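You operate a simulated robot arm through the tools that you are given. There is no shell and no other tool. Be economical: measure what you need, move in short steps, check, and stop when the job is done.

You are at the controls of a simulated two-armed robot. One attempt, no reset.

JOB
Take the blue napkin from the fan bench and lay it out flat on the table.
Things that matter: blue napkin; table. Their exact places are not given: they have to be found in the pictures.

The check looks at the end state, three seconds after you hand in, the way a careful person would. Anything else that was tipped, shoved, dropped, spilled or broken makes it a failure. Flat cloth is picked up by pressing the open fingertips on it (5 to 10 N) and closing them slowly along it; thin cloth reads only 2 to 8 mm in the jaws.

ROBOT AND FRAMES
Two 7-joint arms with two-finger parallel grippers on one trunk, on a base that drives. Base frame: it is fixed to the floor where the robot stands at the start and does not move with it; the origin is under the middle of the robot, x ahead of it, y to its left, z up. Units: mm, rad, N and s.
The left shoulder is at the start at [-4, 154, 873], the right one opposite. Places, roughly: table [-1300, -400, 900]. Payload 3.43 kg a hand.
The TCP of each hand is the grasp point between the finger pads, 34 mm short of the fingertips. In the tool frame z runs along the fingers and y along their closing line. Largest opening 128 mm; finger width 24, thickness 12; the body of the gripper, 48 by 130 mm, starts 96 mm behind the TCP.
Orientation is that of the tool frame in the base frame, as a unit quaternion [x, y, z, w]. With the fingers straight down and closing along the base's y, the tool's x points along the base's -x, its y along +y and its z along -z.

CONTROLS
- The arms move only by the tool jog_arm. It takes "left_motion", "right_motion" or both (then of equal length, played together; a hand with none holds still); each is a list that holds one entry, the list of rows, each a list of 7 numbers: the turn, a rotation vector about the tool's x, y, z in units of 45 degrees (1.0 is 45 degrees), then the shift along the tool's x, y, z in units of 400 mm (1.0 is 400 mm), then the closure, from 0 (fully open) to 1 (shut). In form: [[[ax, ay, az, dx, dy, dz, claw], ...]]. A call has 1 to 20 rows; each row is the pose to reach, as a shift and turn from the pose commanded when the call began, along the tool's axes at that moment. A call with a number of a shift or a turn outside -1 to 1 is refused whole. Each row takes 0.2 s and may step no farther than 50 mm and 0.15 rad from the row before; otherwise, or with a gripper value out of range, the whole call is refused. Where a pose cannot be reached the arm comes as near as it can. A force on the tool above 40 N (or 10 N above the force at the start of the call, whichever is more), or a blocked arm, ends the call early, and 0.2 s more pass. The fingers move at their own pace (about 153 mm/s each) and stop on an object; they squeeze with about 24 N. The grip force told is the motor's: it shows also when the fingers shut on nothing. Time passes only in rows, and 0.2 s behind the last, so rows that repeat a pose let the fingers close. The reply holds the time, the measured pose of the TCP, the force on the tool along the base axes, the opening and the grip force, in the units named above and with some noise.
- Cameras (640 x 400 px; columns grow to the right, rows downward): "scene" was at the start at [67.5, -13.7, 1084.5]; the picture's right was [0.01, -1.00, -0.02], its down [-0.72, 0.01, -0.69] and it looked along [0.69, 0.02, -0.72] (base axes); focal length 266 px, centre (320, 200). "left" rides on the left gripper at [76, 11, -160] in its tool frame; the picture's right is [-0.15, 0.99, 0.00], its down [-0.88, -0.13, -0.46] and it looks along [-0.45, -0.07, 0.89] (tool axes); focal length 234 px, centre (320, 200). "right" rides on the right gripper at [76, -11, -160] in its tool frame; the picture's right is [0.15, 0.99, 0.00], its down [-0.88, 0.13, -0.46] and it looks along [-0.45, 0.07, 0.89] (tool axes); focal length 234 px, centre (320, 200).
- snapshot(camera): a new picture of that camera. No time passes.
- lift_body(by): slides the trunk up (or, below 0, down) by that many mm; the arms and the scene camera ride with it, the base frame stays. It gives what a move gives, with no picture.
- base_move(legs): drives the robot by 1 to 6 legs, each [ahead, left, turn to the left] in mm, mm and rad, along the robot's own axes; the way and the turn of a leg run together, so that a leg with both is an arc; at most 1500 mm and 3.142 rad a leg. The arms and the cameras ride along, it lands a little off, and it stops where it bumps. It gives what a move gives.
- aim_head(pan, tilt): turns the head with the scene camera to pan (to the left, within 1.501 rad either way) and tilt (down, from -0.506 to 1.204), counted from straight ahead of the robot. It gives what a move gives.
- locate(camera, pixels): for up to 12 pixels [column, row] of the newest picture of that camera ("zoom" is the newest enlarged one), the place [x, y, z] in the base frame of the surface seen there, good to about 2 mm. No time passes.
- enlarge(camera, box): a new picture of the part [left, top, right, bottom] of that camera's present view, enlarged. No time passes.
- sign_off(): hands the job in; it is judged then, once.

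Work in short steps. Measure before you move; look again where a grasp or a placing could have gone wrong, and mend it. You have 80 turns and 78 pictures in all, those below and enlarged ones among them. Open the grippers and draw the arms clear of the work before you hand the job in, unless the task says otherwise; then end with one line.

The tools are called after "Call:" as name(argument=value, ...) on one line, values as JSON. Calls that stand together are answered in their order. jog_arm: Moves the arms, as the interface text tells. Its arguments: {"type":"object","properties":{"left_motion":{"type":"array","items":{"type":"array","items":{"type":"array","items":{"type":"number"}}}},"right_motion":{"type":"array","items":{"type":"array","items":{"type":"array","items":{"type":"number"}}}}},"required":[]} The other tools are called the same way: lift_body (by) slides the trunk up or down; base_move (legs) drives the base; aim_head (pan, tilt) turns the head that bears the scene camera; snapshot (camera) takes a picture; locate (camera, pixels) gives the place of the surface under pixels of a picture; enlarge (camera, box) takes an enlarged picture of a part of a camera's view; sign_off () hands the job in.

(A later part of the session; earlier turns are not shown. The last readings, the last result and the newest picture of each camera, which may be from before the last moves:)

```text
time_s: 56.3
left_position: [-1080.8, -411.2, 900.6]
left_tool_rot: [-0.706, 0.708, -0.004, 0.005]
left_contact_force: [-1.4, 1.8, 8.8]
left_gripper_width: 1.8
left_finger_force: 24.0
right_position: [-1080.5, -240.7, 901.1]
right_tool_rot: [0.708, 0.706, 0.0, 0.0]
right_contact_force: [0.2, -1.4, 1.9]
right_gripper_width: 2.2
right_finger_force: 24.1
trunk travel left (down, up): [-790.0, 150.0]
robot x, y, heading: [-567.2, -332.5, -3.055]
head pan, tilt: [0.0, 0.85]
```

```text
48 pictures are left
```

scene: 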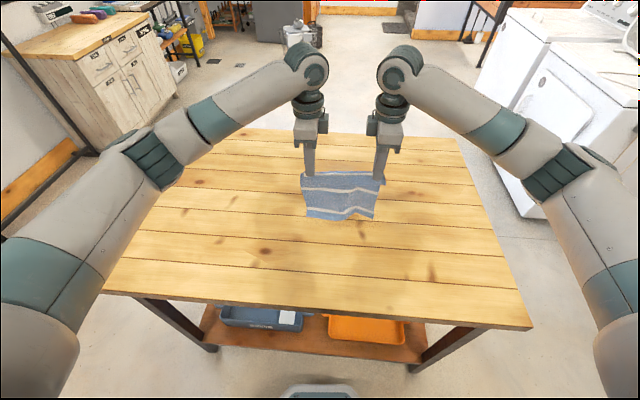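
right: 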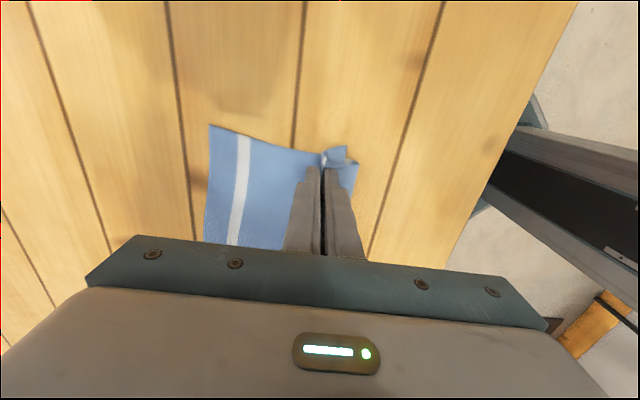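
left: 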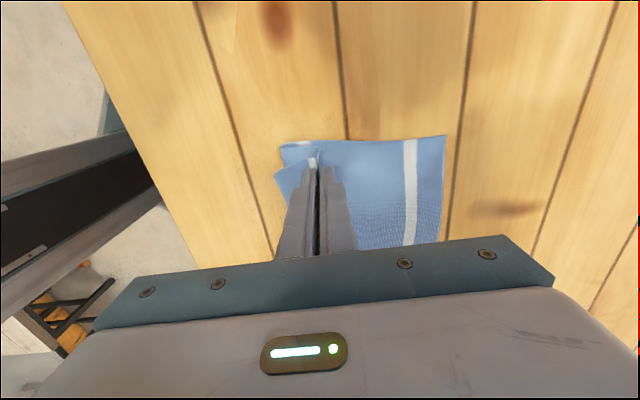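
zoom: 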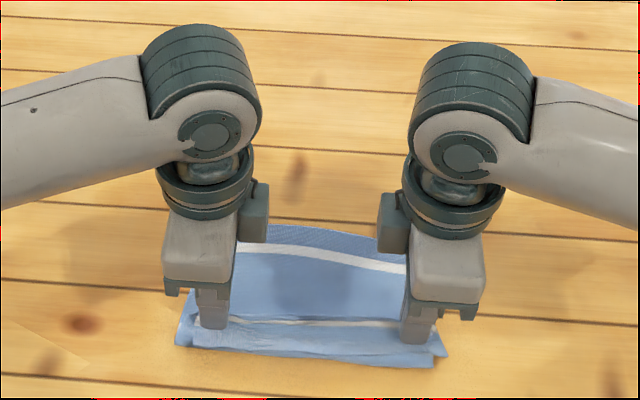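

The flap landed robot-side, but the main part's slack slid under it as a Z-fold. I keep hold, ease up 4 mm and pull both hands ~42 mm back toward the robot to draw the slack out.

Call:
jog_arm(left_motion=[[[0, 0, 0, 0, 0, -0.01, 1], [0, 0, 0, 0, -0.012, -0.01, 1], [0, 0, 0, 0, -0.024, -0.01, 1], [0, 0, 0, 0, -0.036, -0.01, 1], [0, 0, 0, 0, -0.048, -0.01, 1], [0, 0, 0, 0, -0.06, -0.01, 1], [0, 0, 0, 0, -0.072, -0.01, 1], [0, 0, 0, 0, -0.084, -0.01, 1], [0, 0, 0, 0, -0.096, -0.01, 1], [0, 0, 0, 0, -0.105, -0.01, 1], [0, 0, 0, 0, -0.105, -0.01, 1]]], right_motion=[[[0, 0, 0, 0, 0, -0.01, 1], [0, 0, 0, 0, 0.012, -0.01, 1], [0, 0, 0, 0, 0.024, -0.01, 1], [0, 0, 0, 0, 0.036, -0.01, 1], [0, 0, 0, 0, 0.048, -0.01, 1], [0, 0, 0, 0, 0.06, -0.01, 1], [0, 0, 0, 0, 0.072, -0.01, 1], [0, 0, 0, 0, 0.084, -0.01, 1], [0, 0, 0, 0, 0.096, -0.01, 1], [0, 0, 0, 0, 0.105, -0.01, 1], [0, 0, 0, 0, 0.105, -0.01, 1]]])

Call:
enlarge(camera="scene", box=[240, 150, 440, 275])

Call:
snapshot(camera="left")

Call:
snapshot(camera="right")

```text
time_s: 58.7
left_position: [-1038.9, -415.9, 906.4]
left_tool_rot: [-0.706, 0.708, -0.004, 0.007]
left_contact_force: [0.7, 0.8, 0.6]
left_gripper_width: 1.9
left_finger_force: 24.4
right_position: [-1035.3, -241.8, 905.5]
right_tool_rot: [0.708, 0.706, 0.0, 0.0]
right_contact_force: [0.2, -0.7, 0.0]
right_gripper_width: 2.1
right_finger_force: 24.3
trunk travel left (down, up): [-790.0, 150.0]
robot x, y, heading: [-568.3, -328.6, -3.058]
head pan, tilt: [0.0, 0.85]
```

```text
3.20 times, centred on (340, 212) of scene
```

zoom: 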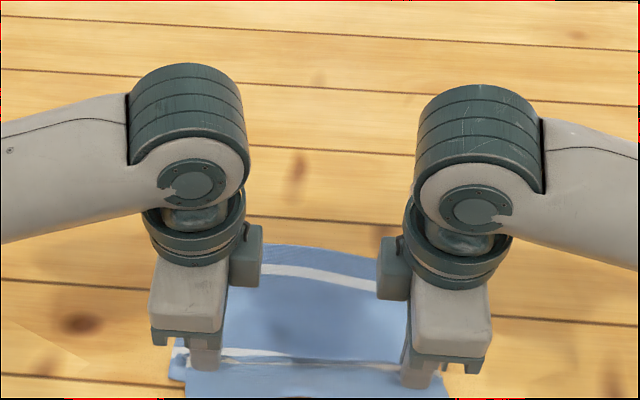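

```text
46 pictures are left
```

left: 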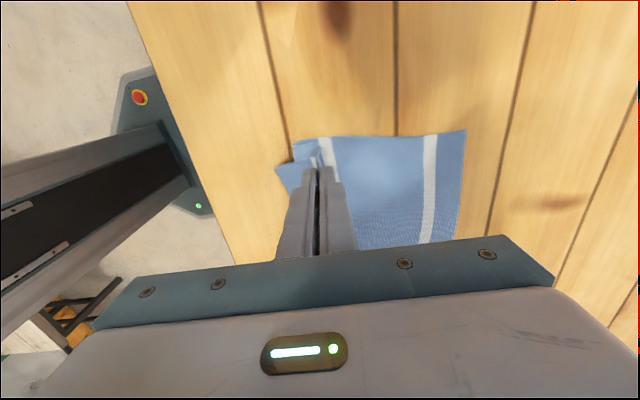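

```text
45 pictures are left
```

right: 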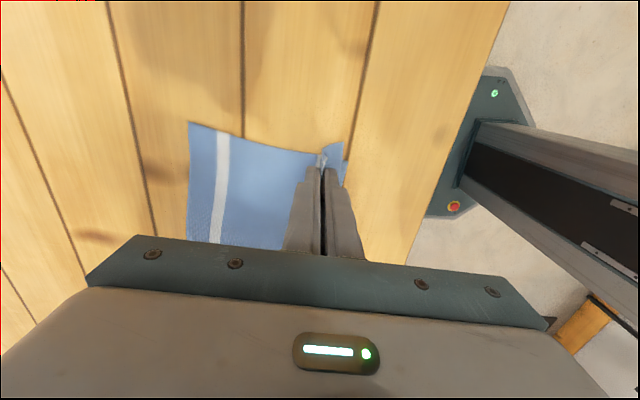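

Most of the slack is out; I look at the near part, rows up to 320.

Call:
enlarge(camera="scene", box=[270, 210, 410, 298])

```text
4.55 times, centred on (340, 254) of scene
```

zoom: 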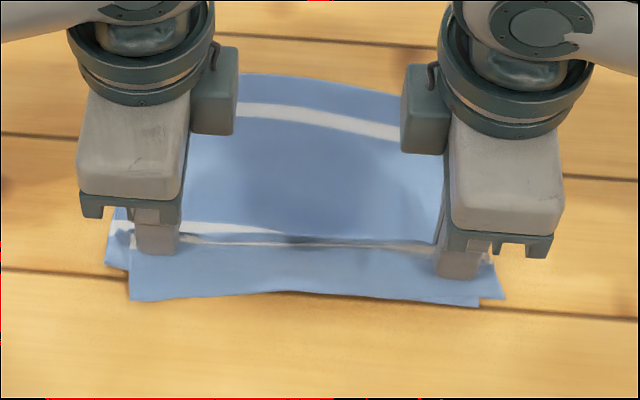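

A Z-fold of main under the flap remains. I press lightly and open the jaws slowly, which reverses the pinch and slides the flap toward the robot.

Call:
jog_arm(left_motion=[[[0, 0, 0, 0, 0, 0.006, 1], [0, 0, 0, 0, 0, 0.0125, 1], [0, 0, 0, 0, 0, 0.0125, 0.97], [0, 0, 0, 0, 0, 0.0125, 0.93], [0, 0, 0, 0, 0, 0.0125, 0.89], [0, 0, 0, 0, 0, 0.0125, 0.85], [0, 0, 0, 0, 0, 0.0125, 0.81], [0, 0, 0, 0, 0, 0.0125, 0.77], [0, 0, 0, 0, 0, 0.0125, 0.73], [0, 0, 0, 0, 0, 0.0125, 0.69], [0, 0, 0, 0, 0, 0.0125, 0.65], [0, 0, 0, 0, 0, 0.0125, 0.6], [0, 0, 0, 0, 0, 0.0125, 0.6]]], right_motion=[[[0, 0, 0, 0, 0, 0.006, 1], [0, 0, 0, 0, 0, 0.0125, 1], [0, 0, 0, 0, 0, 0.0125, 0.97], [0, 0, 0, 0, 0, 0.0125, 0.93], [0, 0, 0, 0, 0, 0.0125, 0.89], [0, 0, 0, 0, 0, 0.0125, 0.85], [0, 0, 0, 0, 0, 0.0125, 0.81], [0, 0, 0, 0, 0, 0.0125, 0.77], [0, 0, 0, 0, 0, 0.0125, 0.73], [0, 0, 0, 0, 0, 0.0125, 0.69], [0, 0, 0, 0, 0, 0.0125, 0.65], [0, 0, 0, 0, 0, 0.0125, 0.6], [0, 0, 0, 0, 0, 0.0125, 0.6]]])

Call:
enlarge(camera="scene", box=[270, 210, 410, 298])

```text
time_s: 61.5
left_position: [-1038.1, -413.5, 899.5]
left_tool_rot: [-0.706, 0.708, -0.004, 0.006]
left_contact_force: [0.3, -0.8, -0.2]
left_gripper_width: 51.2
left_finger_force: 0.1
right_position: [-1038.4, -241.9, 900.9]
right_tool_rot: [0.708, 0.706, 0.0, 0.0]
right_contact_force: [-1.0, 0.9, 0.3]
right_gripper_width: 51.1
right_finger_force: 0.0
trunk travel left (down, up): [-790.0, 150.0]
robot x, y, heading: [-571.9, -336.5, -3.057]
head pan, tilt: [0.0, 0.85]
```

```text
4.55 times, centred on (340, 254) of scene
```

zoom: 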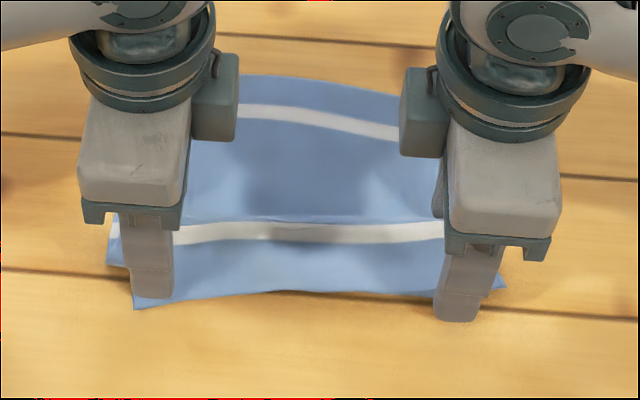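

The jaws are open and clear; I raise both hands 80 mm and shift them back a bit to see the cloth.

Call:
jog_arm(left_motion=[[[0, 0, 0, 0, 0, -0.03, 0.6], [0, 0, 0, 0, 0, -0.08, 0.6], [0, 0, 0, 0, 0, -0.14, 0.6], [0, 0, 0, 0.05, 0, -0.2, 0.6], [0, 0, 0, 0.1, 0, -0.2, 0.6], [0, 0, 0, 0.15, 0, -0.2, 0.6], [0, 0, 0, 0.15, 0, -0.2, 0.6]]], right_motion=[[[0, 0, 0, 0, 0, -0.03, 0.6], [0, 0, 0, 0, 0, -0.08, 0.6], [0, 0, 0, 0, 0, -0.14, 0.6], [0, 0, 0, 0.05, 0, -0.2, 0.6], [0, 0, 0, 0.1, 0, -0.2, 0.6], [0, 0, 0, 0.15, 0, -0.2, 0.6], [0, 0, 0, 0.15, 0, -0.2, 0.6]]])

Call:
enlarge(camera="scene", box=[260, 190, 420, 290])

Call:
locate(camera="zoom", pixels=[[135, 335], [200, 330], [300, 325], [400, 328], [320, 270], [320, 240], [320, 160], [320, 310]])

```text
time_s: 63.1
left_position: [-1038.9, -473.9, 979.2]
left_tool_rot: [-0.706, 0.708, -0.004, 0.006]
left_contact_force: [-0.3, -0.6, -0.4]
left_gripper_width: 51.5
left_finger_force: 0.1
right_position: [-1038.6, -180.9, 980.3]
right_tool_rot: [0.708, 0.706, 0.0, 0.0]
right_contact_force: [-0.1, -0.6, -0.5]
right_gripper_width: 51.1
right_finger_force: 0.1
trunk travel left (down, up): [-790.0, 150.0]
robot x, y, heading: [-564.7, -329.8, -3.056]
head pan, tilt: [0.0, 0.85]
```

```text
4.00 times, centred on (340, 240) of scene
```

zoom: 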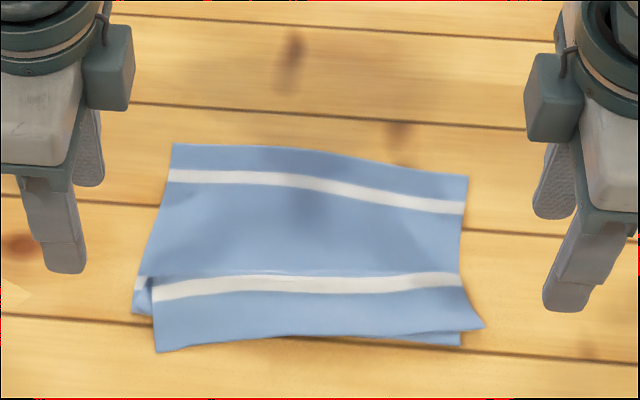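

```text
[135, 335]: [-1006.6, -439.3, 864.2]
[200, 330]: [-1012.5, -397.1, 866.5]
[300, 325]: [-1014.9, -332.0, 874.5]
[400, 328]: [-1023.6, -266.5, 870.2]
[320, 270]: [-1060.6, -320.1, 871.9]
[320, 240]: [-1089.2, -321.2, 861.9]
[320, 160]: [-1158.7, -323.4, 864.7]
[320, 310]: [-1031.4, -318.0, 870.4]
```

Clear view: the flap (near stripe) lies on top, the middle stripe is hidden in a Z-fold. I measure the flap's corners to pinch its edge and pull toward the robot.

Call:
locate(camera="zoom", pixels=[[160, 347], [190, 342], [430, 340], [456, 341], [480, 325], [150, 282], [135, 305], [172, 147], [466, 180], [445, 300], [170, 310], [250, 336]])

Call:
snapshot(camera="left")

Call:
snapshot(camera="right")

```text
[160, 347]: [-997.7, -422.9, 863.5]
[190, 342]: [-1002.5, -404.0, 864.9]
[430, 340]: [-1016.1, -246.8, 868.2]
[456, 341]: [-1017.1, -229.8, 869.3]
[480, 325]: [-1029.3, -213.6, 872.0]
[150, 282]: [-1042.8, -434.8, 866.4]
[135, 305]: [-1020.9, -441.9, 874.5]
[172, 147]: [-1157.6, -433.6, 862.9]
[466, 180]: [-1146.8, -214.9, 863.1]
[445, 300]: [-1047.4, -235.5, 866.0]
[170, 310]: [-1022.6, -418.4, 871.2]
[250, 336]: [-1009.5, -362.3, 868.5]
```

```text
41 pictures are left
```

left: 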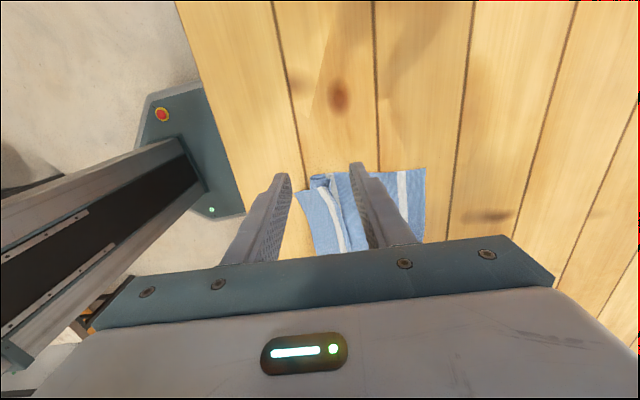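

```text
40 pictures are left
```

right: 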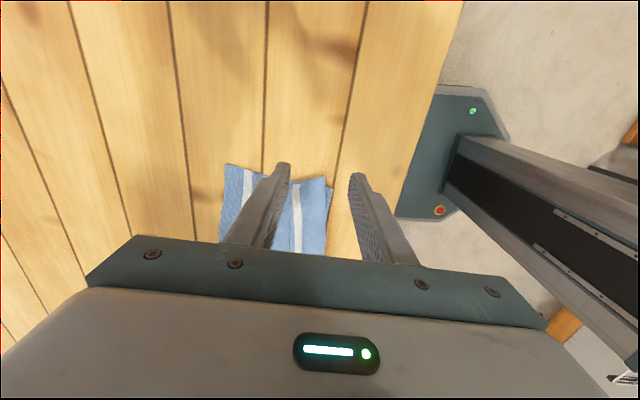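

I set the jaws to 30 mm and come down over the flap edge: left TCP (-1031, -405), right (-1045, -248), hovering at z≈914.

Call:
jog_arm(left_motion=[[[0, 0, 0, -0.06, -0.01, 0, 0.766], [0, 0, 0, -0.12, -0.02, 0.02, 0.766], [0, 0, 0, -0.1725, -0.02, 0.05, 0.766], [0, 0, 0, -0.1725, -0.02, 0.09, 0.766], [0, 0, 0, -0.1725, -0.02, 0.13, 0.766], [0, 0, 0, -0.1725, -0.02, 0.162, 0.766], [0, 0, 0, -0.1725, -0.02, 0.162, 0.766], [0, 0, 0, -0.1725, -0.02, 0.162, 0.766]]], right_motion=[[[0, 0, 0, -0.06, -0.01, 0, 0.766], [0, 0, 0, -0.12, -0.016, 0.02, 0.766], [0, 0, 0, -0.1675, -0.016, 0.05, 0.766], [0, 0, 0, -0.1675, -0.016, 0.09, 0.766], [0, 0, 0, -0.1675, -0.016, 0.13, 0.766], [0, 0, 0, -0.1675, -0.016, 0.162, 0.766], [0, 0, 0, -0.1675, -0.016, 0.162, 0.766], [0, 0, 0, -0.1675, -0.016, 0.162, 0.766]]])

Call:
snapshot(camera="left")

Call:
snapshot(camera="right")

Call:
enlarge(camera="scene", box=[270, 210, 410, 298])

```text
time_s: 64.9
left_position: [-1030.9, -404.6, 913.4]
left_tool_rot: [-0.706, 0.708, -0.003, 0.006]
left_contact_force: [0.1, 0.7, -0.2]
left_gripper_width: 30.0
left_finger_force: 0.0
right_position: [-1043.3, -248.3, 914.8]
right_tool_rot: [0.708, 0.706, 0.0, 0.0]
right_contact_force: [-0.1, 1.3, -0.2]
right_gripper_width: 29.9
right_finger_force: 0.0
trunk travel left (down, up): [-790.0, 150.0]
robot x, y, heading: [-569.1, -334.5, -3.056]
head pan, tilt: [0.0, 0.85]
```

```text
39 pictures are left
```

left: 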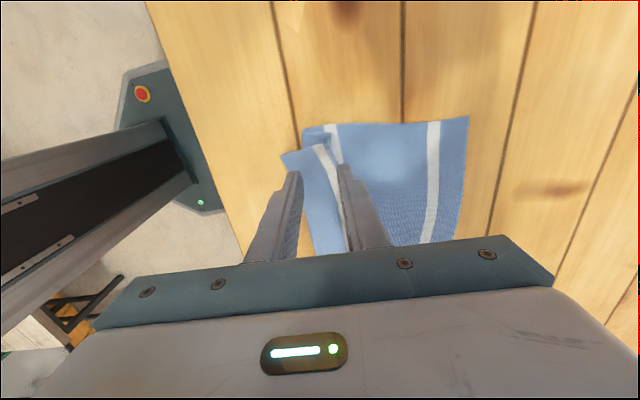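

```text
38 pictures are left
```

right: 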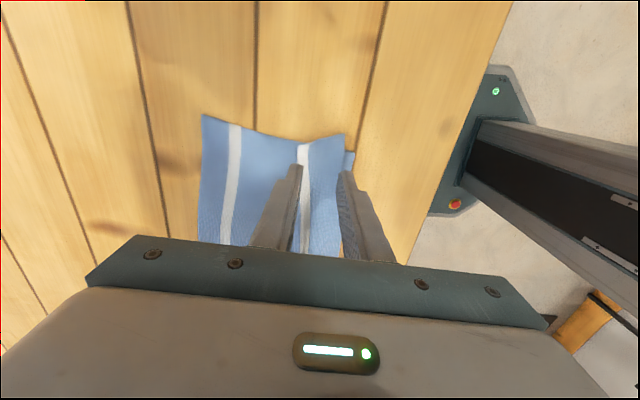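

```text
4.55 times, centred on (340, 254) of scene
```

zoom: 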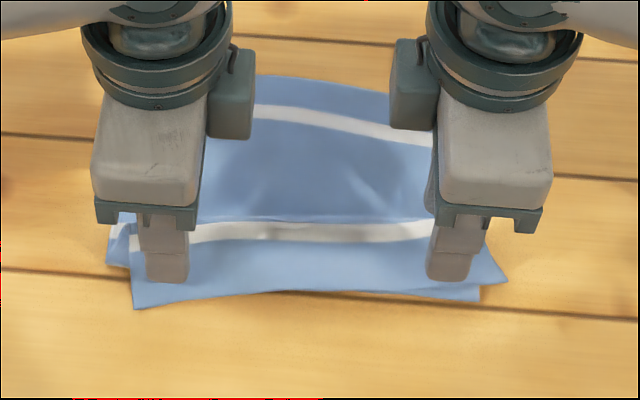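

Positions look right. I lower in small steps until a light contact (~6 N).

Call:
jog_arm(left_motion=[[[0, 0, 0, 0, 0, 0.012, 0.766], [0, 0, 0, 0, 0, 0.022, 0.766], [0, 0, 0, 0, 0, 0.03, 0.766], [0, 0, 0, 0, 0, 0.036, 0.766], [0, 0, 0, 0, 0, 0.036, 0.766]]], right_motion=[[[0, 0, 0, 0, 0, 0.012, 0.766], [0, 0, 0, 0, 0, 0.022, 0.766], [0, 0, 0, 0, 0, 0.03, 0.766], [0, 0, 0, 0, 0, 0.036, 0.766], [0, 0, 0, 0, 0, 0.036, 0.766]]])

```text
time_s: 66.1
left_position: [-1031.2, -404.2, 900.1]
left_tool_rot: [-0.706, 0.708, -0.004, 0.006]
left_contact_force: [0.9, 0.1, -0.2]
left_gripper_width: 30.1
left_finger_force: 0.1
right_position: [-1043.7, -245.3, 902.3]
right_tool_rot: [0.708, 0.706, 0.0, 0.0]
right_contact_force: [0.1, 0.6, 0.2]
right_gripper_width: 29.9
right_finger_force: 0.0
trunk travel left (down, up): [-790.0, 150.0]
robot x, y, heading: [-568.9, -330.2, -3.058]
head pan, tilt: [0.0, 0.85]
```

Still free; a few millimetres more.

Call:
jog_arm(left_motion=[[[0, 0, 0, 0, 0, 0.004, 0.766], [0, 0, 0, 0, 0, 0.008, 0.766], [0, 0, 0, 0, 0, 0.008, 0.766]]], right_motion=[[[0, 0, 0, 0, 0, 0.004, 0.766], [0, 0, 0, 0, 0, 0.008, 0.766], [0, 0, 0, 0, 0, 0.008, 0.766]]])

```text
time_s: 66.9
left_position: [-1030.5, -404.3, 898.3]
left_tool_rot: [-0.706, 0.708, -0.003, 0.006]
left_contact_force: [0.2, 0.4, -0.4]
left_gripper_width: 29.9
left_finger_force: 0.0
right_position: [-1044.5, -246.8, 897.7]
right_tool_rot: [0.709, 0.706, 0.0, 0.0]
right_contact_force: [-0.1, 0.8, -0.5]
right_gripper_width: 29.9
right_finger_force: 0.2
trunk travel left (down, up): [-790.0, 150.0]
robot x, y, heading: [-570.7, -331.2, -3.057]
head pan, tilt: [0.0, 0.85]
```

Call:
jog_arm(left_motion=[[[0, 0, 0, 0, 0, 0.003, 0.766], [0, 0, 0, 0, 0, 0.007, 0.766], [0, 0, 0, 0, 0, 0.007, 0.766]]], right_motion=[[[0, 0, 0, 0, 0, 0.003, 0.766], [0, 0, 0, 0, 0, 0.006, 0.766], [0, 0, 0, 0, 0, 0.006, 0.766]]])

```text
time_s: 67.7
left_position: [-1030.7, -404.1, 896.1]
left_tool_rot: [-0.706, 0.708, -0.003, 0.005]
left_contact_force: [0.0, -0.7, 5.0]
left_gripper_width: 30.1
left_finger_force: 0.2
right_position: [-1044.9, -247.2, 895.7]
right_tool_rot: [0.71, 0.705, -0.002, -0.001]
right_contact_force: [-0.3, 3.0, 13.5]
right_gripper_width: 29.8
right_finger_force: 0.1
trunk travel left (down, up): [-790.0, 150.0]
robot x, y, heading: [-569.9, -331.2, -3.057]
head pan, tilt: [0.0, 0.85]
```

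Left 5 N, right 13 N: I ease the right by 0.6 mm and close both slowly.

Call:
jog_arm(left_motion=[[[0, 0, 0, 0, 0, 0, 0.766], [0, 0, 0, 0, 0, 0, 0.8], [0, 0, 0, 0, 0, 0, 0.83], [0, 0, 0, 0, 0, 0, 0.86], [0, 0, 0, 0, 0, 0, 0.89], [0, 0, 0, 0, 0, 0, 0.92], [0, 0, 0, 0, 0, 0, 0.95], [0, 0, 0, 0, 0, 0, 0.98], [0, 0, 0, 0, 0, 0, 1], [0, 0, 0, 0, 0, 0, 1]]], right_motion=[[[0, 0, 0, 0, 0, -0.0015, 0.766], [0, 0, 0, 0, 0, -0.0015, 0.8], [0, 0, 0, 0, 0, -0.0015, 0.83], [0, 0, 0, 0, 0, -0.0015, 0.86], [0, 0, 0, 0, 0, -0.0015, 0.89], [0, 0, 0, 0, 0, -0.0015, 0.92], [0, 0, 0, 0, 0, -0.0015, 0.95], [0, 0, 0, 0, 0, -0.0015, 0.98], [0, 0, 0, 0, 0, -0.0015, 1], [0, 0, 0, 0, 0, -0.0015, 1]]])

Call:
snapshot(camera="left")

Call:
snapshot(camera="right")

```text
time_s: 69.9
left_position: [-1029.5, -403.7, 895.7]
left_tool_rot: [-0.706, 0.708, -0.003, 0.006]
left_contact_force: [0.0, 0.7, 10.2]
left_gripper_width: 5.9
left_finger_force: 23.8
right_position: [-1042.6, -249.9, 895.9]
right_tool_rot: [0.709, 0.706, 0.0, 0.0]
right_contact_force: [0.7, -1.6, 11.1]
right_gripper_width: 2.5
right_finger_force: 23.9
trunk travel left (down, up): [-790.0, 150.0]
robot x, y, heading: [-571.3, -331.8, -3.056]
head pan, tilt: [0.0, 0.85]
```

```text
36 pictures are left
```

left: 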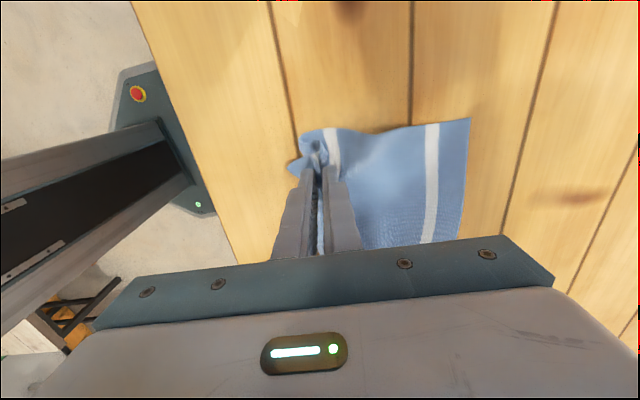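

```text
35 pictures are left
```

right: 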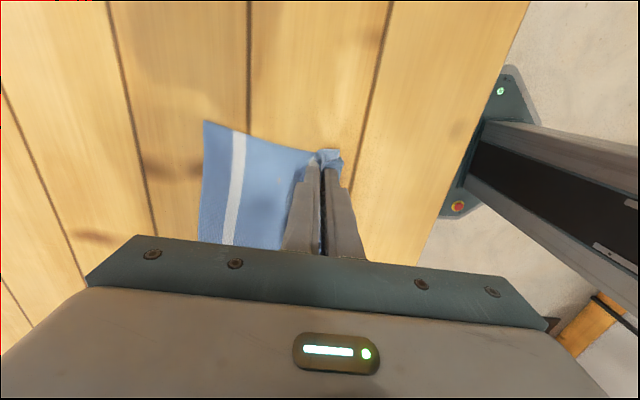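

Both gripped. I lift 100 mm with a slight pull toward the robot, and look whether only the flap is held.

Call:
jog_arm(left_motion=[[[0, 0, 0, 0, 0, -0.03, 1], [0, 0, 0, 0, 0, -0.08, 1], [0, 0, 0, 0, -0.02, -0.13, 1], [0, 0, 0, 0, -0.04, -0.18, 1], [0, 0, 0, 0, -0.06, -0.23, 1], [0, 0, 0, 0, -0.08, -0.26, 1], [0, 0, 0, 0, -0.08, -0.26, 1], [0, 0, 0, 0, -0.08, -0.26, 1]]], right_motion=[[[0, 0, 0, 0, 0, -0.03, 1], [0, 0, 0, 0, 0, -0.08, 1], [0, 0, 0, 0, 0.02, -0.13, 1], [0, 0, 0, 0, 0.04, -0.18, 1], [0, 0, 0, 0, 0.06, -0.23, 1], [0, 0, 0, 0, 0.08, -0.26, 1], [0, 0, 0, 0, 0.08, -0.26, 1], [0, 0, 0, 0, 0.08, -0.26, 1]]])

Call:
enlarge(camera="scene", box=[260, 190, 420, 290])

Call:
snapshot(camera="left")

```text
time_s: 71.7
left_position: [-1001.0, -403.1, 999.2]
left_tool_rot: [-0.706, 0.708, -0.003, 0.007]
left_contact_force: [0.5, 0.2, -0.3]
left_gripper_width: 2.7
left_finger_force: 25.2
right_position: [-1010.3, -248.2, 1001.4]
right_tool_rot: [0.708, 0.706, 0.0, 0.0]
right_contact_force: [0.4, -0.5, -1.5]
right_gripper_width: 2.5
right_finger_force: 23.7
trunk travel left (down, up): [-790.0, 150.0]
robot x, y, heading: [-568.6, -331.0, -3.06]
head pan, tilt: [0.0, 0.85]
```

```text
4.00 times, centred on (340, 240) of scene
```

zoom: 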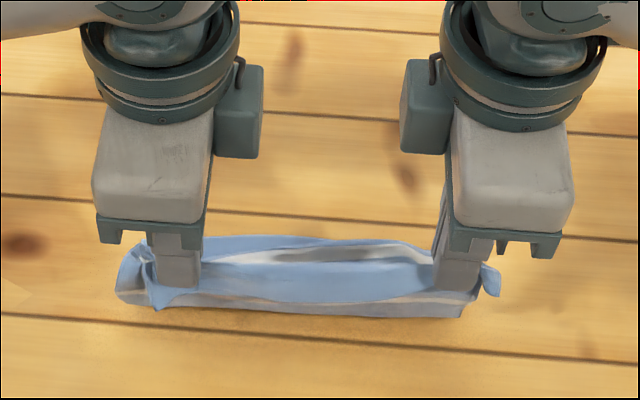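

```text
33 pictures are left
```

left: 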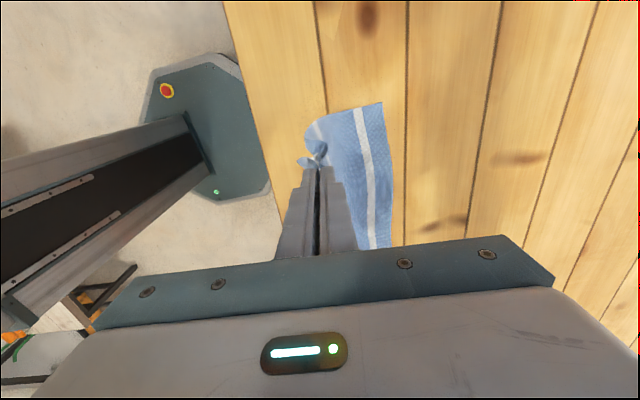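

It's unclear how it hangs; I lift 120 mm more so the cloth hangs free, and look.

Call:
jog_arm(left_motion=[[[0, 0, 0, 0, 0, -0.05, 1], [0, 0, 0, 0, 0, -0.1, 1], [0, 0, 0, 0, 0, -0.15, 1], [0, 0, 0, 0, 0.02, -0.2, 1], [0, 0, 0, 0, 0.04, -0.25, 1], [0, 0, 0, 0, 0.06, -0.3, 1], [0, 0, 0, 0, 0.06, -0.3, 1], [0, 0, 0, 0, 0.06, -0.3, 1]]], right_motion=[[[0, 0, 0, 0, 0, -0.05, 1], [0, 0, 0, 0, 0, -0.1, 1], [0, 0, 0, 0, 0, -0.15, 1], [0, 0, 0, 0, -0.02, -0.2, 1], [0, 0, 0, 0, -0.04, -0.25, 1], [0, 0, 0, 0, -0.06, -0.3, 1], [0, 0, 0, 0, -0.06, -0.3, 1], [0, 0, 0, 0, -0.06, -0.3, 1]]])

Call:
enlarge(camera="scene", box=[250, 160, 430, 272])

Call:
snapshot(camera="left")

Call:
snapshot(camera="right")

```text
time_s: 73.5
left_position: [-1027.2, -404.3, 1116.6]
left_tool_rot: [-0.705, 0.709, -0.004, 0.006]
left_contact_force: [0.3, 0.2, -0.5]
left_gripper_width: 2.4
left_finger_force: 24.0
right_position: [-1036.7, -249.4, 1120.6]
right_tool_rot: [0.708, 0.706, 0.0, -0.001]
right_contact_force: [-0.3, -0.8, 0.0]
right_gripper_width: 2.7
right_finger_force: 23.8
trunk travel left (down, up): [-790.0, 150.0]
robot x, y, heading: [-569.5, -333.3, -3.058]
head pan, tilt: [0.0, 0.85]
```

```text
3.56 times, centred on (340, 216) of scene
```

zoom: 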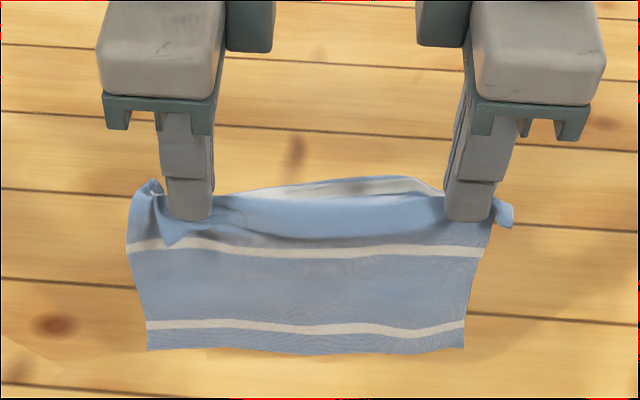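

```text
31 pictures are left
```

left: 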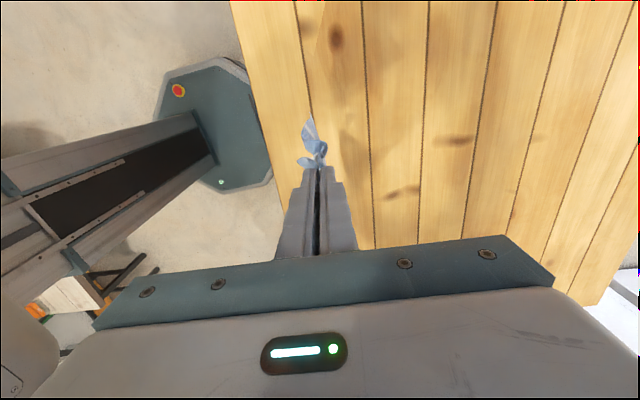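

```text
30 pictures are left
```

right: 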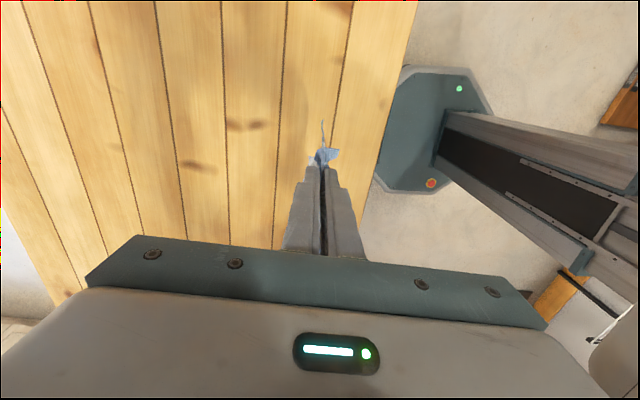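

It hangs from the near edge with a shorter flap, but slack between the hands makes the edge sag. I spread the hands 12 mm each to draw it straight.

Call:
jog_arm(left_motion=[[[0, 0, 0, 0.01, 0, 0, 1], [0, 0, 0, 0.02, 0, 0, 1], [0, 0, 0, 0.03, 0, 0, 1], [0, 0, 0, 0.03, 0, 0, 1]]], right_motion=[[[0, 0, 0, 0.01, 0, 0, 1], [0, 0, 0, 0.02, 0, 0, 1], [0, 0, 0, 0.03, 0, 0, 1], [0, 0, 0, 0.03, 0, 0, 1]]])

Call:
enlarge(camera="scene", box=[260, 175, 420, 275])

```text
time_s: 74.5
left_position: [-1026.5, -415.9, 1118.9]
left_tool_rot: [-0.705, 0.709, -0.002, 0.007]
left_contact_force: [-0.4, 29.2, 0.0]
left_gripper_width: 2.4
left_finger_force: 23.9
right_position: [-1036.2, -237.6, 1119.5]
right_tool_rot: [0.708, 0.706, -0.001, 0.001]
right_contact_force: [1.6, -28.9, -1.0]
right_gripper_width: 2.2
right_finger_force: 24.0
trunk travel left (down, up): [-790.0, 150.0]
robot x, y, heading: [-568.0, -332.8, -3.051]
head pan, tilt: [0.0, 0.85]
```

```text
4.00 times, centred on (340, 225) of scene
```

zoom: 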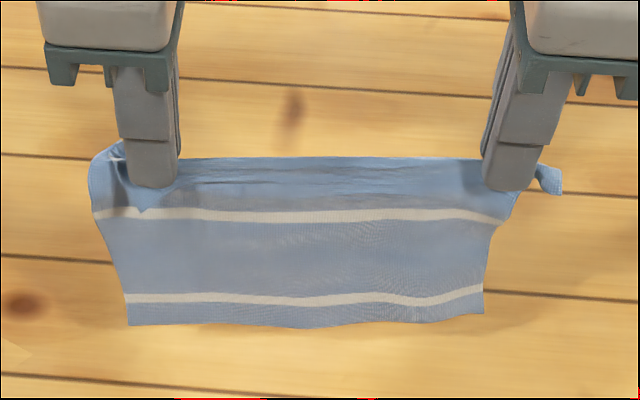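

It is taut (29 N), so I ease 3 mm each, then measure the ridge and lower edge.

Call:
jog_arm(left_motion=[[[0, 0, 0, -0.004, 0, 0, 1], [0, 0, 0, -0.0075, 0, 0, 1], [0, 0, 0, -0.0075, 0, 0, 1]]], right_motion=[[[0, 0, 0, -0.004, 0, 0, 1], [0, 0, 0, -0.0075, 0, 0, 1], [0, 0, 0, -0.0075, 0, 0, 1]]])

Call:
enlarge(camera="scene", box=[260, 175, 420, 275])

Call:
locate(camera="zoom", pixels=[[140, 318], [300, 322], [470, 308], [300, 165], [300, 180], [300, 190], [300, 200], [300, 216], [120, 215], [490, 215]])

```text
time_s: 75.3
left_position: [-1026.0, -411.8, 1117.6]
left_tool_rot: [-0.706, 0.708, -0.003, 0.007]
left_contact_force: [-1.1, 17.1, -0.2]
left_gripper_width: 2.5
left_finger_force: 24.1
right_position: [-1035.9, -238.3, 1120.4]
right_tool_rot: [0.709, 0.706, 0.0, 0.0]
right_contact_force: [0.4, -16.4, -1.1]
right_gripper_width: 2.7
right_finger_force: 24.0
trunk travel left (down, up): [-790.0, 150.0]
robot x, y, heading: [-568.7, -329.0, -3.054]
head pan, tilt: [0.0, 0.85]
```

```text
4.00 times, centred on (340, 225) of scene
```

zoom: 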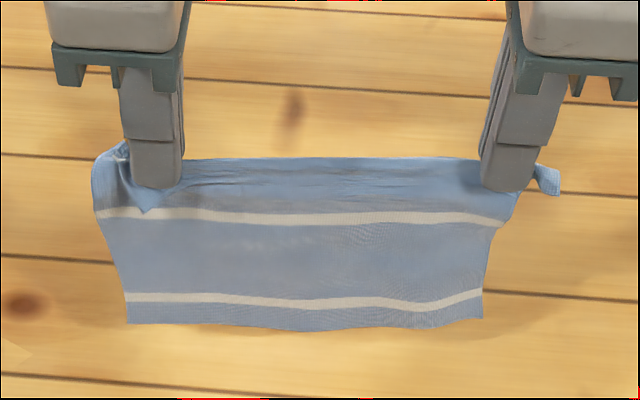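

```text
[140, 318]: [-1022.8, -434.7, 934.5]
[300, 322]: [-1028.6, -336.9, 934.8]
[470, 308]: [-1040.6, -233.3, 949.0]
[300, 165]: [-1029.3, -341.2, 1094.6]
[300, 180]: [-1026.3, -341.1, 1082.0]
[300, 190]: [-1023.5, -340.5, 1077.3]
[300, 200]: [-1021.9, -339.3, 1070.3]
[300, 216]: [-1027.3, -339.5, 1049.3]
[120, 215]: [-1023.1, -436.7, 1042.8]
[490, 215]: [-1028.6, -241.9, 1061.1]
```

The near part is still bunched in the pinch, while the far edge (bottom) is clean. I'll lay the cloth with that clean edge toward the robot, then regrip by it so the rest hangs out and unfolds by gravity. Laying now: hands move away from the robot while lowering.

Call:
jog_arm(left_motion=[[[0, 0, 0, 0, 0, 0.0625, 1], [0, 0, 0, 0, 0, 0.125, 1], [0, 0, 0, 0, 0.025, 0.165, 1], [0, 0, 0, 0, 0.075, 0.185, 1], [0, 0, 0, 0, 0.125, 0.205, 1], [0, 0, 0, 0, 0.175, 0.23, 1], [0, 0, 0, 0, 0.225, 0.265, 1], [0, 0, 0, 0, 0.27, 0.305, 1], [0, 0, 0, 0, 0.305, 0.35, 1], [0, 0, 0, 0, 0.335, 0.4, 1], [0, 0, 0, 0, 0.3575, 0.45, 1], [0, 0, 0, 0, 0.3725, 0.495, 1], [0, 0, 0, 0, 0.38, 0.53, 1], [0, 0, 0, 0, 0.38, 0.53, 1], [0, 0, 0, 0, 0.38, 0.53, 0.85], [0, 0, 0, 0, 0.38, 0.53, 0.7], [0, 0, 0, 0, 0.38, 0.53, 0.6], [0, 0, 0, 0, 0.38, 0.53, 0.5]]], right_motion=[[[0, 0, 0, 0, 0, 0.0625, 1], [0, 0, 0, 0, 0, 0.125, 1], [0, 0, 0, 0, -0.025, 0.165, 1], [0, 0, 0, 0, -0.075, 0.185, 1], [0, 0, 0, 0, -0.125, 0.205, 1], [0, 0, 0, 0, -0.175, 0.23, 1], [0, 0, 0, 0, -0.225, 0.265, 1], [0, 0, 0, 0, -0.27, 0.305, 1], [0, 0, 0, 0, -0.305, 0.35, 1], [0, 0, 0, 0, -0.335, 0.4, 1], [0, 0, 0, 0, -0.3575, 0.45, 1], [0, 0, 0, 0, -0.3725, 0.495, 1], [0, 0, 0, 0, -0.38, 0.53, 1], [0, 0, 0, 0, -0.38, 0.53, 1], [0, 0, 0, 0, -0.38, 0.53, 0.85], [0, 0, 0, 0, -0.38, 0.53, 0.7], [0, 0, 0, 0, -0.38, 0.53, 0.6], [0, 0, 0, 0, -0.38, 0.53, 0.5]]])

Call:
jog_arm(left_motion=[[[0, 0, 0, 0, 0, -0.05, 0.5], [0, 0, 0, 0, 0, -0.1, 0.5], [0, 0, 0, 0.03, 0, -0.17, 0.5], [0, 0, 0, 0.1, 0, -0.22, 0.5], [0, 0, 0, 0.18, 0, -0.22, 0.5], [0, 0, 0, 0.18, 0, -0.22, 0.5]]], right_motion=[[[0, 0, 0, 0, 0, -0.05, 0.5], [0, 0, 0, 0, 0, -0.1, 0.5], [0, 0, 0, 0.03, 0, -0.17, 0.5], [0, 0, 0, 0.1, 0, -0.22, 0.5], [0, 0, 0, 0.18, 0, -0.22, 0.5], [0, 0, 0, 0.18, 0, -0.22, 0.5]]])

Call:
enlarge(camera="scene", box=[250, 170, 430, 282])

```text
time_s: 79.1
left_position: [-1173.1, -411.8, 901.8]
left_tool_rot: [-0.706, 0.708, -0.004, 0.006]
left_contact_force: [-0.1, 0.3, -0.2]
left_gripper_width: 63.9
left_finger_force: 0.1
right_position: [-1190.6, -237.3, 909.4]
right_tool_rot: [0.708, 0.706, 0.0, 0.0]
right_contact_force: [0.4, 0.2, 0.5]
right_gripper_width: 64.1
right_finger_force: 0.1
trunk travel left (down, up): [-790.0, 150.0]
robot x, y, heading: [-567.8, -331.2, -3.06]
head pan, tilt: [0.0, 0.85]
```

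```text
time_s: 80.5
left_position: [-1177.2, -483.3, 992.1]
left_tool_rot: [-0.705, 0.709, -0.004, 0.006]
left_contact_force: [-0.4, -0.1, -0.3]
left_gripper_width: 64.0
left_finger_force: 0.0
right_position: [-1191.4, -165.8, 996.9]
right_tool_rot: [0.708, 0.706, -0.001, 0.0]
right_contact_force: [0.9, -0.5, -1.1]
right_gripper_width: 64.3
right_finger_force: 0.1
trunk travel left (down, up): [-790.0, 150.0]
robot x, y, heading: [-570.0, -328.9, -3.053]
head pan, tilt: [0.0, 0.85]
```

```text
3.56 times, centred on (340, 226) of scene
```

zoom: 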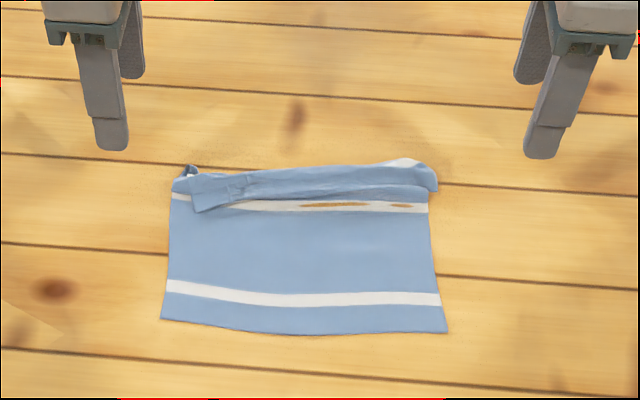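

The clean edge now lies flat toward the robot. I measure its corners.

Call:
locate(camera="zoom", pixels=[[163, 318], [185, 321], [240, 330], [330, 333], [420, 331], [446, 331], [180, 240], [420, 240], [300, 240], [175, 200], [432, 190]])

```text
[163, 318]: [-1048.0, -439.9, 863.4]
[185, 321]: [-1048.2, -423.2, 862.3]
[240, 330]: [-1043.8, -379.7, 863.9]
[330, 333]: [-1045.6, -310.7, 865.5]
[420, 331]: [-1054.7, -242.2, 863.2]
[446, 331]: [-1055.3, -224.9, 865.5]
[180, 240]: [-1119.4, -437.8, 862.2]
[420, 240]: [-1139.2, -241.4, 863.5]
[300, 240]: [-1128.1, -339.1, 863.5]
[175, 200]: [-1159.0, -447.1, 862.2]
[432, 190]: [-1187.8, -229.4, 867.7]
```

I move above the clean edge: left TCP (-1068, -422), right (-1075, -243), jaws 30 mm, hovering at z≈908.

Call:
jog_arm(left_motion=[[[0, 0, 0, -0.03, -0.05, 0, 0.766], [0, 0, 0, -0.06, -0.11, 0, 0.766], [0, 0, 0, -0.09, -0.17, 0, 0.766], [0, 0, 0, -0.12, -0.22, 0.02, 0.766], [0, 0, 0, -0.1525, -0.2725, 0.06, 0.766], [0, 0, 0, -0.1525, -0.2725, 0.11, 0.766], [0, 0, 0, -0.1525, -0.2725, 0.16, 0.766], [0, 0, 0, -0.1525, -0.2725, 0.2, 0.766], [0, 0, 0, -0.1525, -0.2725, 0.21, 0.766], [0, 0, 0, -0.1525, -0.2725, 0.21, 0.766], [0, 0, 0, -0.1525, -0.2725, 0.21, 0.766]]], right_motion=[[[0, 0, 0, -0.04, 0.05, 0, 0.766], [0, 0, 0, -0.08, 0.11, 0, 0.766], [0, 0, 0, -0.12, 0.17, 0, 0.766], [0, 0, 0, -0.16, 0.23, 0.02, 0.766], [0, 0, 0, -0.193, 0.291, 0.06, 0.766], [0, 0, 0, -0.193, 0.291, 0.11, 0.766], [0, 0, 0, -0.193, 0.291, 0.16, 0.766], [0, 0, 0, -0.193, 0.291, 0.21, 0.766], [0, 0, 0, -0.193, 0.291, 0.2225, 0.766], [0, 0, 0, -0.193, 0.291, 0.2225, 0.766], [0, 0, 0, -0.193, 0.291, 0.2225, 0.766]]])

Call:
snapshot(camera="left")

Call:
snapshot(camera="right")

```text
time_s: 82.9
left_position: [-1065.4, -423.9, 909.0]
left_tool_rot: [-0.706, 0.709, -0.003, 0.006]
left_contact_force: [0.4, 0.0, -0.3]
left_gripper_width: 30.0
left_finger_force: 0.0
right_position: [-1071.8, -245.7, 906.0]
right_tool_rot: [0.709, 0.705, -0.001, 0.001]
right_contact_force: [1.1, -0.1, 0.2]
right_gripper_width: 30.3
right_finger_force: 0.0
trunk travel left (down, up): [-790.0, 150.0]
robot x, y, heading: [-567.1, -331.3, -3.058]
head pan, tilt: [0.0, 0.85]
```

```text
26 pictures are left
```

left: 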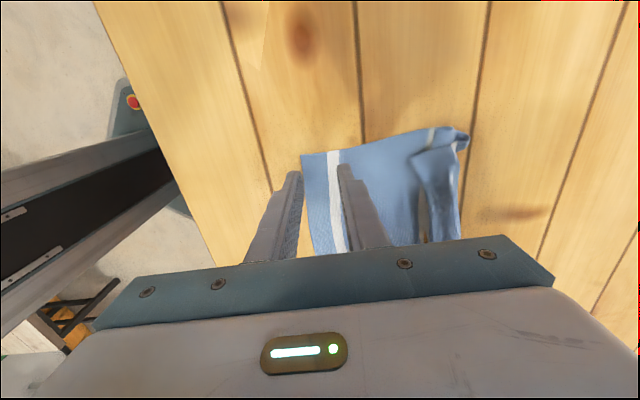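

```text
25 pictures are left
```

right: 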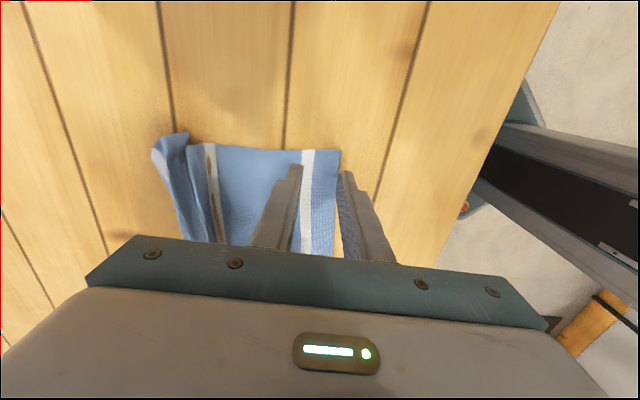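

The near fingers overlap the edge by only ~3 mm, so I shift both 4 mm further in and lower to near contact.

Call:
jog_arm(left_motion=[[[0, 0, 0, 0, 0.01, 0.005, 0.766], [0, 0, 0, 0, 0.01, 0.015, 0.766], [0, 0, 0, 0, 0.01, 0.025, 0.766], [0, 0, 0, 0, 0.01, 0.03, 0.766], [0, 0, 0, 0, 0.01, 0.03, 0.766]]], right_motion=[[[0, 0, 0, 0, -0.01, 0.005, 0.766], [0, 0, 0, 0, -0.01, 0.012, 0.766], [0, 0, 0, 0, -0.01, 0.02, 0.766], [0, 0, 0, 0, -0.01, 0.0225, 0.766], [0, 0, 0, 0, -0.01, 0.0225, 0.766]]])

```text
time_s: 84.1
left_position: [-1068.3, -421.9, 896.9]
left_tool_rot: [-0.706, 0.708, -0.003, 0.006]
left_contact_force: [0.5, -0.2, 0.4]
left_gripper_width: 29.9
left_finger_force: 0.1
right_position: [-1075.8, -245.4, 897.1]
right_tool_rot: [0.708, 0.706, 0.0, -0.001]
right_contact_force: [0.1, -0.2, 0.3]
right_gripper_width: 29.9
right_finger_force: 0.0
trunk travel left (down, up): [-790.0, 150.0]
robot x, y, heading: [-568.5, -329.5, -3.05]
head pan, tilt: [0.0, 0.85]
```

Call:
jog_arm(left_motion=[[[0, 0, 0, 0, 0, 0.003, 0.766], [0, 0, 0, 0, 0, 0.006, 0.766], [0, 0, 0, 0, 0, 0.006, 0.766]]], right_motion=[[[0, 0, 0, 0, 0, 0.003, 0.766], [0, 0, 0, 0, 0, 0.006, 0.766], [0, 0, 0, 0, 0, 0.006, 0.766]]])

```text
time_s: 84.9
left_position: [-1068.6, -423.5, 895.9]
left_tool_rot: [-0.706, 0.708, -0.003, 0.006]
left_contact_force: [-1.1, -0.5, 4.2]
left_gripper_width: 30.4
left_finger_force: 0.4
right_position: [-1075.8, -244.9, 897.3]
right_tool_rot: [0.708, 0.706, 0.0, 0.0]
right_contact_force: [-0.1, -0.6, 0.0]
right_gripper_width: 29.9
right_finger_force: 0.1
trunk travel left (down, up): [-790.0, 150.0]
robot x, y, heading: [-567.9, -325.4, -3.059]
head pan, tilt: [0.0, 0.85]
```

Left touches with 4 N; the right needs about 2 mm more.

Call:
jog_arm(left_motion=[[[0, 0, 0, 0, 0, 0.0005, 0.766], [0, 0, 0, 0, 0, 0.0005, 0.766], [0, 0, 0, 0, 0, 0.0005, 0.766]]], right_motion=[[[0, 0, 0, 0, 0, 0.0025, 0.766], [0, 0, 0, 0, 0, 0.0045, 0.766], [0, 0, 0, 0, 0, 0.0045, 0.766]]])

```text
time_s: 85.7
left_position: [-1066.0, -423.2, 896.8]
left_tool_rot: [-0.705, 0.709, -0.003, 0.005]
left_contact_force: [-0.2, -0.4, 0.1]
left_gripper_width: 29.9
left_finger_force: 0.1
right_position: [-1074.2, -245.5, 895.8]
right_tool_rot: [0.709, 0.705, -0.002, -0.002]
right_contact_force: [-0.7, 2.8, 23.0]
right_gripper_width: 29.9
right_finger_force: 0.1
trunk travel left (down, up): [-790.0, 150.0]
robot x, y, heading: [-569.9, -333.4, -3.059]
head pan, tilt: [0.0, 0.85]
```

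Right is too hard (23 N), left came free: I correct by about 1 mm each.

Call:
jog_arm(left_motion=[[[0, 0, 0, 0, 0, 0.0015, 0.766], [0, 0, 0, 0, 0, 0.0025, 0.766], [0, 0, 0, 0, 0, 0.0025, 0.766]]], right_motion=[[[0, 0, 0, 0, 0, -0.001, 0.766], [0, 0, 0, 0, 0, -0.0022, 0.766], [0, 0, 0, 0, 0, -0.0022, 0.766]]])

```text
time_s: 86.5
left_position: [-1067.7, -423.8, 895.4]
left_tool_rot: [-0.705, 0.709, -0.003, 0.004]
left_contact_force: [1.9, 0.7, 9.2]
left_gripper_width: 29.2
left_finger_force: 0.1
right_position: [-1074.4, -245.5, 894.3]
right_tool_rot: [0.708, 0.706, -0.001, 0.0]
right_contact_force: [-3.4, -2.3, 14.6]
right_gripper_width: 29.0
right_finger_force: 0.0
trunk travel left (down, up): [-790.0, 150.0]
robot x, y, heading: [-565.8, -327.4, -3.053]
head pan, tilt: [0.0, 0.85]
```

Left 9 N, right 15 N; I ease the right a bit more and close both slowly.

Call:
jog_arm(left_motion=[[[0, 0, 0, 0, 0, 0, 0.766], [0, 0, 0, 0, 0, 0, 0.8], [0, 0, 0, 0, 0, 0, 0.83], [0, 0, 0, 0, 0, 0, 0.86], [0, 0, 0, 0, 0, 0, 0.89], [0, 0, 0, 0, 0, 0, 0.92], [0, 0, 0, 0, 0, 0, 0.95], [0, 0, 0, 0, 0, 0, 0.98], [0, 0, 0, 0, 0, 0, 1], [0, 0, 0, 0, 0, 0, 1]]], right_motion=[[[0, 0, 0, 0, 0, -0.001, 0.766], [0, 0, 0, 0, 0, -0.001, 0.8], [0, 0, 0, 0, 0, -0.001, 0.83], [0, 0, 0, 0, 0, -0.001, 0.86], [0, 0, 0, 0, 0, -0.001, 0.89], [0, 0, 0, 0, 0, -0.001, 0.92], [0, 0, 0, 0, 0, -0.001, 0.95], [0, 0, 0, 0, 0, -0.001, 0.98], [0, 0, 0, 0, 0, -0.001, 1], [0, 0, 0, 0, 0, -0.001, 1]]])

Call:
snapshot(camera="left")

Call:
snapshot(camera="right")

```text
time_s: 88.7
left_position: [-1069.0, -423.6, 895.2]
left_tool_rot: [-0.706, 0.708, -0.003, 0.005]
left_contact_force: [-2.4, 2.0, 20.8]
left_gripper_width: 2.0
left_finger_force: 24.4
right_position: [-1074.7, -244.9, 895.6]
right_tool_rot: [0.708, 0.706, -0.001, -0.001]
right_contact_force: [-0.6, -0.9, 0.2]
right_gripper_width: 7.0
right_finger_force: 24.3
trunk travel left (down, up): [-790.0, 150.0]
robot x, y, heading: [-569.1, -333.0, -3.054]
head pan, tilt: [0.0, 0.85]
```

```text
24 pictures are left
```

left: 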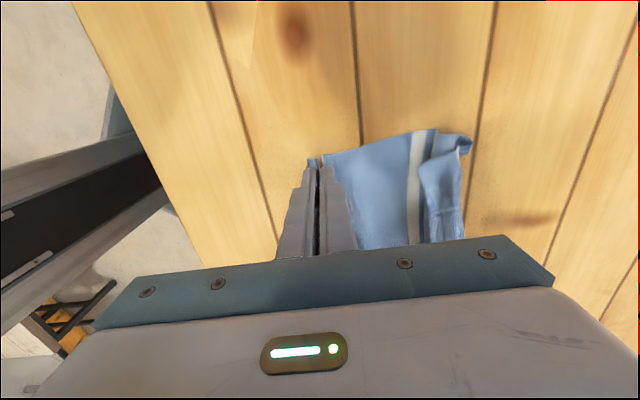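

```text
23 pictures are left
```

right: 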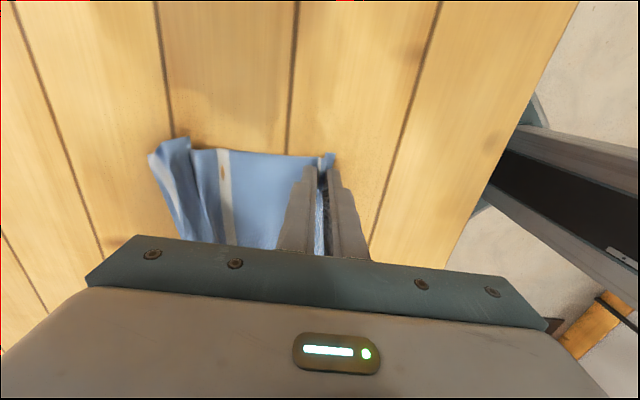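

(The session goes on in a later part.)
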